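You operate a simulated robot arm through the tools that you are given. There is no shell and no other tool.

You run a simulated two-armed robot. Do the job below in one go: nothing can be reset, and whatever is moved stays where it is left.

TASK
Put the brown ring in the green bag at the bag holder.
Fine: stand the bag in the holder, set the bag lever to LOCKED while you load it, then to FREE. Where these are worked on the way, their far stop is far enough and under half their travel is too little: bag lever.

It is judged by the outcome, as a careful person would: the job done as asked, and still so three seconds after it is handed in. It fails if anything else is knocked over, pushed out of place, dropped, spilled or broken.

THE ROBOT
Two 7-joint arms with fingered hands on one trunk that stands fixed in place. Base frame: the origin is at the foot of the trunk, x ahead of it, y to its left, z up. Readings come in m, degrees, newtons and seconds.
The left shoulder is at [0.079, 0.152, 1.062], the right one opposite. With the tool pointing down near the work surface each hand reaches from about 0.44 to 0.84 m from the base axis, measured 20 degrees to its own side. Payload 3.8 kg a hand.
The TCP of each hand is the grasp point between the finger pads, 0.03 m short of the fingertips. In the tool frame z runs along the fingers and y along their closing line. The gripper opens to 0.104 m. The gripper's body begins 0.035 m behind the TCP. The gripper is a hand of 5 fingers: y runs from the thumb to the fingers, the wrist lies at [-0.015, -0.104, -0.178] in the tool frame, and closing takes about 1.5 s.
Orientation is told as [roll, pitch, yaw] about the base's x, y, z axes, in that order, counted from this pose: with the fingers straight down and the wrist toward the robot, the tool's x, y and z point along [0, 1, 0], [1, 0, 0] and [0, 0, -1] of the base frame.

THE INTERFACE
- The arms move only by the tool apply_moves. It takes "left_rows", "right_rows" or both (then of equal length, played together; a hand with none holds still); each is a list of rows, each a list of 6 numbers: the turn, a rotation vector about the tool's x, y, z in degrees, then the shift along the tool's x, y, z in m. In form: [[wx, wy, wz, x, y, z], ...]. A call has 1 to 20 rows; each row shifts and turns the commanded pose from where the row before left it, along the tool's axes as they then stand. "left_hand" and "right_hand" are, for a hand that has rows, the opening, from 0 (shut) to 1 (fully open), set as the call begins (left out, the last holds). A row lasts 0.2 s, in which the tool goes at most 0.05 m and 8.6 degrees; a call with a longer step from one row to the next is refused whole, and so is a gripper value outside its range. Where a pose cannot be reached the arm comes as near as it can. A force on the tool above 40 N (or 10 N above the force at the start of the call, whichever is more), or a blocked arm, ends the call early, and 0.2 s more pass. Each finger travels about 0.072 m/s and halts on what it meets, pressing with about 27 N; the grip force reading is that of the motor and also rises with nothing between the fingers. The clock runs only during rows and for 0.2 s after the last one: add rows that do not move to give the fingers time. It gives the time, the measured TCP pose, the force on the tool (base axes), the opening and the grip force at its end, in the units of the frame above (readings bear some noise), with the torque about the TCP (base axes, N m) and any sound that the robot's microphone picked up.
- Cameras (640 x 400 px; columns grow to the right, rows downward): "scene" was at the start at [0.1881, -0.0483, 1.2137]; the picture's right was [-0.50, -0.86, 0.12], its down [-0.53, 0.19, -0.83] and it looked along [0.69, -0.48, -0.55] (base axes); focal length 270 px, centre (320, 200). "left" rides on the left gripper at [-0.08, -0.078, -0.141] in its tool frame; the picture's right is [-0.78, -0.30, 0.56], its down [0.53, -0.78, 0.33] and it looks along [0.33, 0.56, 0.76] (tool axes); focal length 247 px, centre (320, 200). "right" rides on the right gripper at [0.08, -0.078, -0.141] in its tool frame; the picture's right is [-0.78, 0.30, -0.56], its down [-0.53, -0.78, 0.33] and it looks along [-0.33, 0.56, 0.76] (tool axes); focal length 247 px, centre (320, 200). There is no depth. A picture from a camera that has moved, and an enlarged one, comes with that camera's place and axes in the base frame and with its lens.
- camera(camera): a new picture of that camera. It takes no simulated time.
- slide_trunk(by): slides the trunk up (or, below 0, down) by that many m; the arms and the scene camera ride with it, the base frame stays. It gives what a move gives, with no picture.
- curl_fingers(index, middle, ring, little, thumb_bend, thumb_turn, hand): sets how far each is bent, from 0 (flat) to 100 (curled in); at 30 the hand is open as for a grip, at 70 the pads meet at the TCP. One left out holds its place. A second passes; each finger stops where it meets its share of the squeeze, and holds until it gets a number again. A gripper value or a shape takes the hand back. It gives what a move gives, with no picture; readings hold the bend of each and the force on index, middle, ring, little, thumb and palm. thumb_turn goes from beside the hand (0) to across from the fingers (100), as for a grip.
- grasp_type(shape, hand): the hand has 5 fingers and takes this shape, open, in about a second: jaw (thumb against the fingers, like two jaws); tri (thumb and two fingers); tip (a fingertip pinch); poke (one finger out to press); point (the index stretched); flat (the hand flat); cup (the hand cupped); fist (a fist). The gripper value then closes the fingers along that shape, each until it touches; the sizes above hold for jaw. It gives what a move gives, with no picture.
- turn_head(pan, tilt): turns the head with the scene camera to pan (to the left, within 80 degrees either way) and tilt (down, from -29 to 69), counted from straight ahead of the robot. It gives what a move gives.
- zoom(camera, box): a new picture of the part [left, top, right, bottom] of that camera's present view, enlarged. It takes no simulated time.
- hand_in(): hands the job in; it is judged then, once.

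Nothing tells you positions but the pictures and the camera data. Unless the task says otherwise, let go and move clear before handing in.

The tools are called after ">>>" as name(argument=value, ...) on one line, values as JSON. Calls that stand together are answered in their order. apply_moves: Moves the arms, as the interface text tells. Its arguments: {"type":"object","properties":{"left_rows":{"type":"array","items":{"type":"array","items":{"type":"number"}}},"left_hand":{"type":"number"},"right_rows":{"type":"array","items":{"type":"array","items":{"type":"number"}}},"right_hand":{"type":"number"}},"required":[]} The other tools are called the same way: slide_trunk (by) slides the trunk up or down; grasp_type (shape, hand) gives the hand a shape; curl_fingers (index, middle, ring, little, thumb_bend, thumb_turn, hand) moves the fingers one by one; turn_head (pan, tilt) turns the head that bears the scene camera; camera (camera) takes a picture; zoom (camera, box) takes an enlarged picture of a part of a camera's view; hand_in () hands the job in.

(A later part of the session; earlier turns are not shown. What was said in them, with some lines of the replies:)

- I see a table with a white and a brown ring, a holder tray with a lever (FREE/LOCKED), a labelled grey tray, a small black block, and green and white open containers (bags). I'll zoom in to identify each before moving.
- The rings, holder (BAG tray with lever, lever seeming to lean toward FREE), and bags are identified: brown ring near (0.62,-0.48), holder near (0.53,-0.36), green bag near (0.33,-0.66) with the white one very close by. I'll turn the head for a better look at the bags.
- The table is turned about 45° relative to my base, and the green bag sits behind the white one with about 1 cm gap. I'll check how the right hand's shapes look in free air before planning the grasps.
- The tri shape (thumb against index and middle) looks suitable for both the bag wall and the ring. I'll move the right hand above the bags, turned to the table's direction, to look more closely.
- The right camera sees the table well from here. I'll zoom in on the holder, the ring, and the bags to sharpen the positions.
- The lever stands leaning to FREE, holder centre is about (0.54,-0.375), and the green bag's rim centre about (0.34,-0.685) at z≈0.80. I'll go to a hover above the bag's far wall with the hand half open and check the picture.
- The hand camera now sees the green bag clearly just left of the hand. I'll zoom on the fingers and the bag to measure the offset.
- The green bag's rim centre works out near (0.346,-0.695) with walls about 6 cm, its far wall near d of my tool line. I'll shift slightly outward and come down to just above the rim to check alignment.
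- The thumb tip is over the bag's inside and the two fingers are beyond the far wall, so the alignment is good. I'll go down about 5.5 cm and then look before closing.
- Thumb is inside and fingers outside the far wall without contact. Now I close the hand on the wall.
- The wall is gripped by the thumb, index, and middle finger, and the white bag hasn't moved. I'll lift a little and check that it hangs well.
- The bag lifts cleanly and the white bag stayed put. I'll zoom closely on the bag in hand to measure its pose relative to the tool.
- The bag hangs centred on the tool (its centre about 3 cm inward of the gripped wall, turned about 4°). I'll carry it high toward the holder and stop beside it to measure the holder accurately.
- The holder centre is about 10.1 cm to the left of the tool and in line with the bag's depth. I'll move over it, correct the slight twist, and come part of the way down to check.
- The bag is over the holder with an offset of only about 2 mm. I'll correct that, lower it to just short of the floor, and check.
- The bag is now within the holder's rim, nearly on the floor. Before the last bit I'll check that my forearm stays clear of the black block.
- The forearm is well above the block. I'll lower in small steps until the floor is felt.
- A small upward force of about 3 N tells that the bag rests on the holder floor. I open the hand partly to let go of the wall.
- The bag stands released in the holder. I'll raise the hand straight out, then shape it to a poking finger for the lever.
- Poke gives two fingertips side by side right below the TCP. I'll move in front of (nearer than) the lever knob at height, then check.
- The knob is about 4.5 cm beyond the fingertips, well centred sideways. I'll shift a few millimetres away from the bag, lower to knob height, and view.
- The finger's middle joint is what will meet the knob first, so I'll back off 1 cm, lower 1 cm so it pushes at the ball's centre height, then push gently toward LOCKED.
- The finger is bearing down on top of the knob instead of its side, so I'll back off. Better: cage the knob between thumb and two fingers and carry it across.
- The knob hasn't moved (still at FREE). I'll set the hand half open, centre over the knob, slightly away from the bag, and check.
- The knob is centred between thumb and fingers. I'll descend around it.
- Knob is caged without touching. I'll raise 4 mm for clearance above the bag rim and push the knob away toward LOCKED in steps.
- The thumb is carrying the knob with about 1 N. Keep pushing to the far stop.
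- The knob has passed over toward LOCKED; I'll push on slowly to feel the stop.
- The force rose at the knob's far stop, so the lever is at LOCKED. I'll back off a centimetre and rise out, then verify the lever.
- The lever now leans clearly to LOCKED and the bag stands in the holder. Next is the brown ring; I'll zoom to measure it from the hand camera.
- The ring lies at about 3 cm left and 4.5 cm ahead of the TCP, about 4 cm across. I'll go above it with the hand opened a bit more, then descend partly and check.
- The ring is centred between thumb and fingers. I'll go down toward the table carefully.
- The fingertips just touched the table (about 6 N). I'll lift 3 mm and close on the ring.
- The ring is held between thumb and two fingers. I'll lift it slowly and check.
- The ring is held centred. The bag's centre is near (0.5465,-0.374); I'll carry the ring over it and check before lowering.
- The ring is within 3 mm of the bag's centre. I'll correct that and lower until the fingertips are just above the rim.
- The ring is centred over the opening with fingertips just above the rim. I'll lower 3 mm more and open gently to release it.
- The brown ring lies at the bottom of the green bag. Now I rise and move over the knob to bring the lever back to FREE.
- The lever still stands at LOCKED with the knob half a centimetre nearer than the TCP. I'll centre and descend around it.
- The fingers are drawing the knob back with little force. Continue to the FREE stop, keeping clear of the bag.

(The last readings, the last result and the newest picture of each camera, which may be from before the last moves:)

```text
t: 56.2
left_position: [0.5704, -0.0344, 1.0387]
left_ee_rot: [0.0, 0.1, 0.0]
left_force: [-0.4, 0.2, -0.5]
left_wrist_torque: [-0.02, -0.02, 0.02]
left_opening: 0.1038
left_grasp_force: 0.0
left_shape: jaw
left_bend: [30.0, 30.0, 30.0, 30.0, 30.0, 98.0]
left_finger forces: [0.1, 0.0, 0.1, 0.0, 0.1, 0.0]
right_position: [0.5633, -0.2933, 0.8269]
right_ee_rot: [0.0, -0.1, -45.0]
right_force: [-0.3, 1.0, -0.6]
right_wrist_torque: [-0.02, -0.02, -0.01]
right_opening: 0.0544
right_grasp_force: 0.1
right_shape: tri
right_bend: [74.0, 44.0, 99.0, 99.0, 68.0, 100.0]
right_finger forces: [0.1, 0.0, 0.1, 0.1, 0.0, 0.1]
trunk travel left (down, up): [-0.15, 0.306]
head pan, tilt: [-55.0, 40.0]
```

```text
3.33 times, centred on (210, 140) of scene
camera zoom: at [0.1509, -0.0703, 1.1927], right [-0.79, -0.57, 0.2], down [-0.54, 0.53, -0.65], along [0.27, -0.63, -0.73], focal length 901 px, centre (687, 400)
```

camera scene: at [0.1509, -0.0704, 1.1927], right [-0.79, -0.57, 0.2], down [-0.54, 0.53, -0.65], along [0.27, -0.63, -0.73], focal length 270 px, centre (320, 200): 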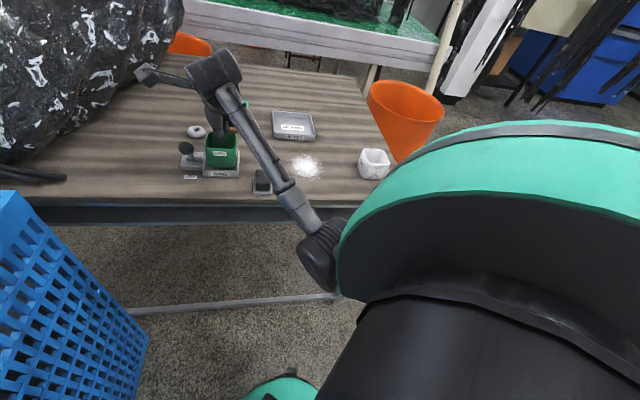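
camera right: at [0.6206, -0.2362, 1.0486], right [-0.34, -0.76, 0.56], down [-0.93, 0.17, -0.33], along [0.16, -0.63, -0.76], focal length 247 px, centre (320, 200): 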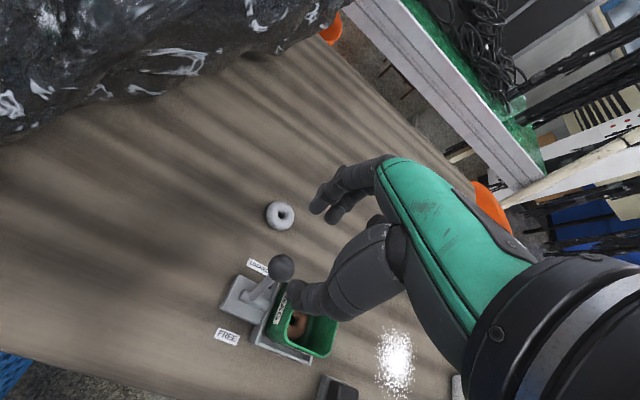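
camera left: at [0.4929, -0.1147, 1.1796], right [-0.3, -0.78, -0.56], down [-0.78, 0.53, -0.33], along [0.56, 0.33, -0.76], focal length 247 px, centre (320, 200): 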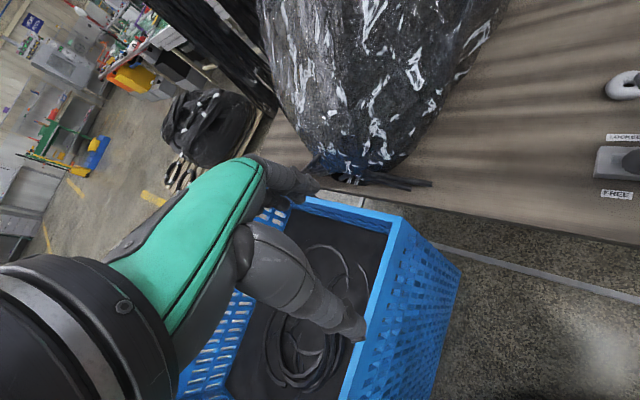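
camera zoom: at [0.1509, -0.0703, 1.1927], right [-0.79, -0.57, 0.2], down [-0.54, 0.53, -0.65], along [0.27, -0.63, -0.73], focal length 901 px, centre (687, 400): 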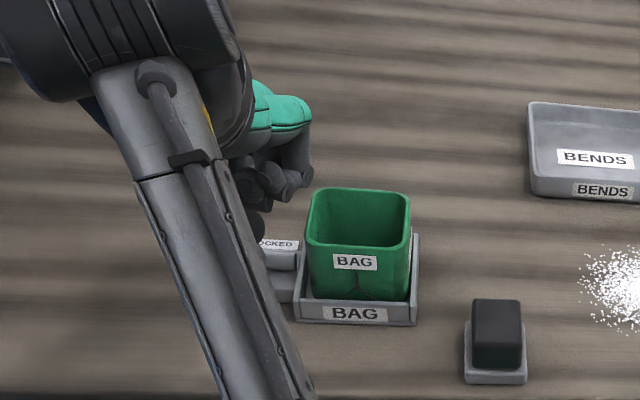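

The knob looks back at its original FREE place. I'll nudge slightly further to feel the stop.

>>> apply_moves(right_rows=[[0, 0, 0, 0, -0.004, 0], [0, 0, 0, 0, -0.004, 0], [0, 0, 0, 0, -0.003, 0], [0, 0, 0, 0, 0, 0]])

>>> zoom(camera="right", box=[220, 150, 420, 320])

```text
t: 57.2
left_position: [0.5713, -0.0352, 1.0383]
left_ee_rot: [-0.1, 0.1, 0.0]
left_force: [0.0, 0.9, -0.6]
left_wrist_torque: [-0.03, 0.0, -0.01]
left_opening: 0.1037
left_grasp_force: 0.1
left_shape: jaw
left_bend: [30.0, 30.0, 30.0, 30.0, 30.0, 98.0]
left_finger forces: [0.0, 0.0, 0.0, 0.1, 0.0, 0.1]
right_position: [0.5561, -0.2857, 0.8279]
right_ee_rot: [0.0, 0.0, -45.0]
right_force: [4.2, -3.9, 0.5]
right_wrist_torque: [-0.11, -0.1, 0.06]
right_opening: 0.0581
right_grasp_force: 0.0
right_shape: tri
right_bend: [74.0, 39.0, 99.0, 99.0, 68.0, 100.0]
right_finger forces: [0.0, 5.2, 0.1, 0.1, 0.1, 0.0]
trunk travel left (down, up): [-0.15, 0.306]
head pan, tilt: [-55.0, 40.0]
```

```text
2.35 times, centred on (320, 235) of right
camera zoom: at [0.5577, -0.1745, 0.9693], right [-0.34, -0.76, 0.56], down [-0.93, 0.17, -0.33], along [0.16, -0.63, -0.76], focal length 581 px, centre (320, 118)
```

zoom: 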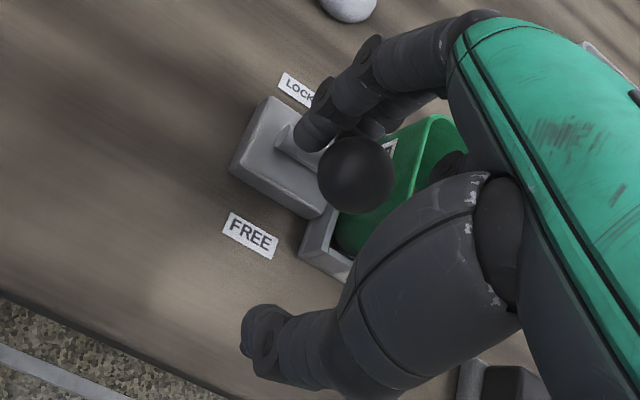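

The FREE stop is felt at about 5 N. I'll ease off a centimetre, rise, and move clear to check everything.

>>> apply_moves(right_rows=[[0, 0, 0, 0, 0.005, 0], [0, 0, 0, 0, 0.006, 0], [0, 0, 0, 0, 0, -0.02], [0, 0, 0, 0, 0, -0.03], [0, 0, 0, 0, 0, -0.035], [0, 0, 0, 0, 0, -0.04], [0, 0, 0, 0, 0, -0.04], [0, 0, 0, -0.045, 0, -0.01], [0, 0, 0, -0.045, 0, 0], [0, 0, 0, -0.045, 0, 0], [0, 0, 0, -0.045, 0, 0], [0, 0, 0, 0, 0, 0]])

>>> camera(camera="right")

>>> camera(camera="scene")

```text
t: 59.8
left_position: [0.5697, -0.0343, 1.0382]
left_ee_rot: [0.0, 0.0, 0.0]
left_force: [-0.1, 0.4, 0.2]
left_wrist_torque: [-0.02, -0.04, 0.03]
left_opening: 0.1033
left_grasp_force: 0.0
left_shape: jaw
left_bend: [30.0, 30.0, 30.0, 30.0, 30.0, 98.0]
left_finger forces: [0.0, 0.0, 0.1, 0.0, 0.1, 0.1]
right_position: [0.4377, -0.4196, 1.0008]
right_ee_rot: [0.0, 0.0, -45.0]
right_force: [0.8, 0.7, 1.0]
right_wrist_torque: [-0.03, 0.04, -0.05]
right_opening: 0.0545
right_grasp_force: 0.1
right_shape: tri
right_bend: [74.0, 44.0, 99.0, 99.0, 68.0, 100.0]
right_finger forces: [0.0, 0.1, 0.0, 0.0, 0.0, 0.0]
trunk travel left (down, up): [-0.15, 0.306]
head pan, tilt: [-55.0, 40.0]
```

```text
taken
camera right: at [0.4389, -0.3086, 1.1437], right [-0.34, -0.76, 0.56], down [-0.93, 0.17, -0.33], along [0.16, -0.63, -0.76], focal length 247 px, centre (320, 200)
```

right: 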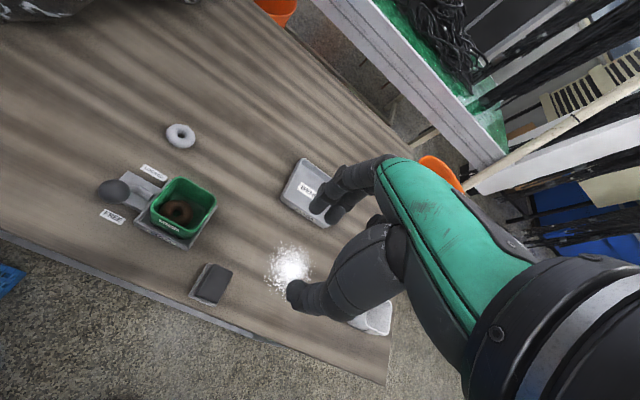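

```text
taken
camera scene: at [0.1512, -0.0698, 1.1926], right [-0.79, -0.57, 0.2], down [-0.54, 0.53, -0.65], along [0.27, -0.63, -0.73], focal length 270 px, centre (320, 200)
```

scene: 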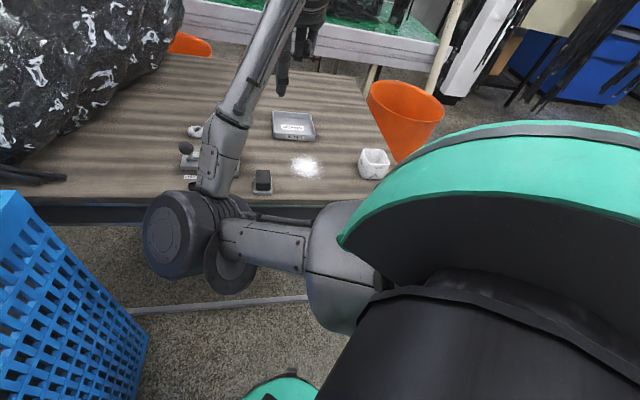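

>>> zoom(camera="right", box=[80, 110, 240, 250])

>>> zoom(camera="scene", box=[160, 100, 260, 200])

```text
2.86 times, centred on (160, 180) of right
camera zoom: at [0.4389, -0.3086, 1.1437], right [-0.34, -0.76, 0.56], down [-0.93, 0.17, -0.33], along [0.16, -0.63, -0.76], focal length 706 px, centre (777, 257)
```

zoom: 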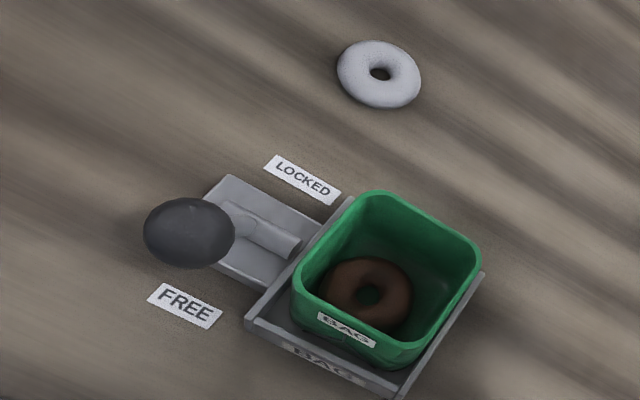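

```text
4.00 times, centred on (210, 150) of scene
camera zoom: at [0.1512, -0.0698, 1.1926], right [-0.79, -0.57, 0.2], down [-0.54, 0.53, -0.65], along [0.27, -0.63, -0.73], focal length 1082 px, centre (760, 400)
```

zoom: 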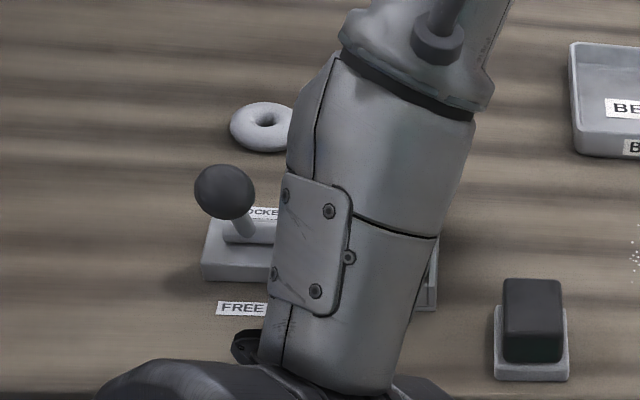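

The green bag stands in the holder with the brown ring inside, the lever is back at its original FREE stop, and all other objects are where they were; my hand is clear. I hand the job in.

>>> hand_in()

```text
The job is handed in.
```

The green bag is standing in the bag holder with the brown ring lying inside it. The job is handed in, and I had no verdict back beyond the confirmation that it was received.

- **Bag:** I lifted it by its far wall and set it in the holder with the lever at FREE.
- **Lever:** I pushed it to the LOCKED stop before loading. After the ring was in, I drew it back to the FREE stop, and I felt both stops as a rise in force. In the last pictures the knob stands where it was at the start.
- **Ring:** I released it just above the bag's rim, so it fell about 6 cm to the bottom. My fingers were too wide to go inside while holding it.

My first push at the lever pressed on top of the knob with about 11 N, so I backed off and moved it another way. The lever had not moved. In the last pictures the white bag, white ring, BENDS tray, black block and powder look undisturbed. The right hand was open and clear when I handed in.
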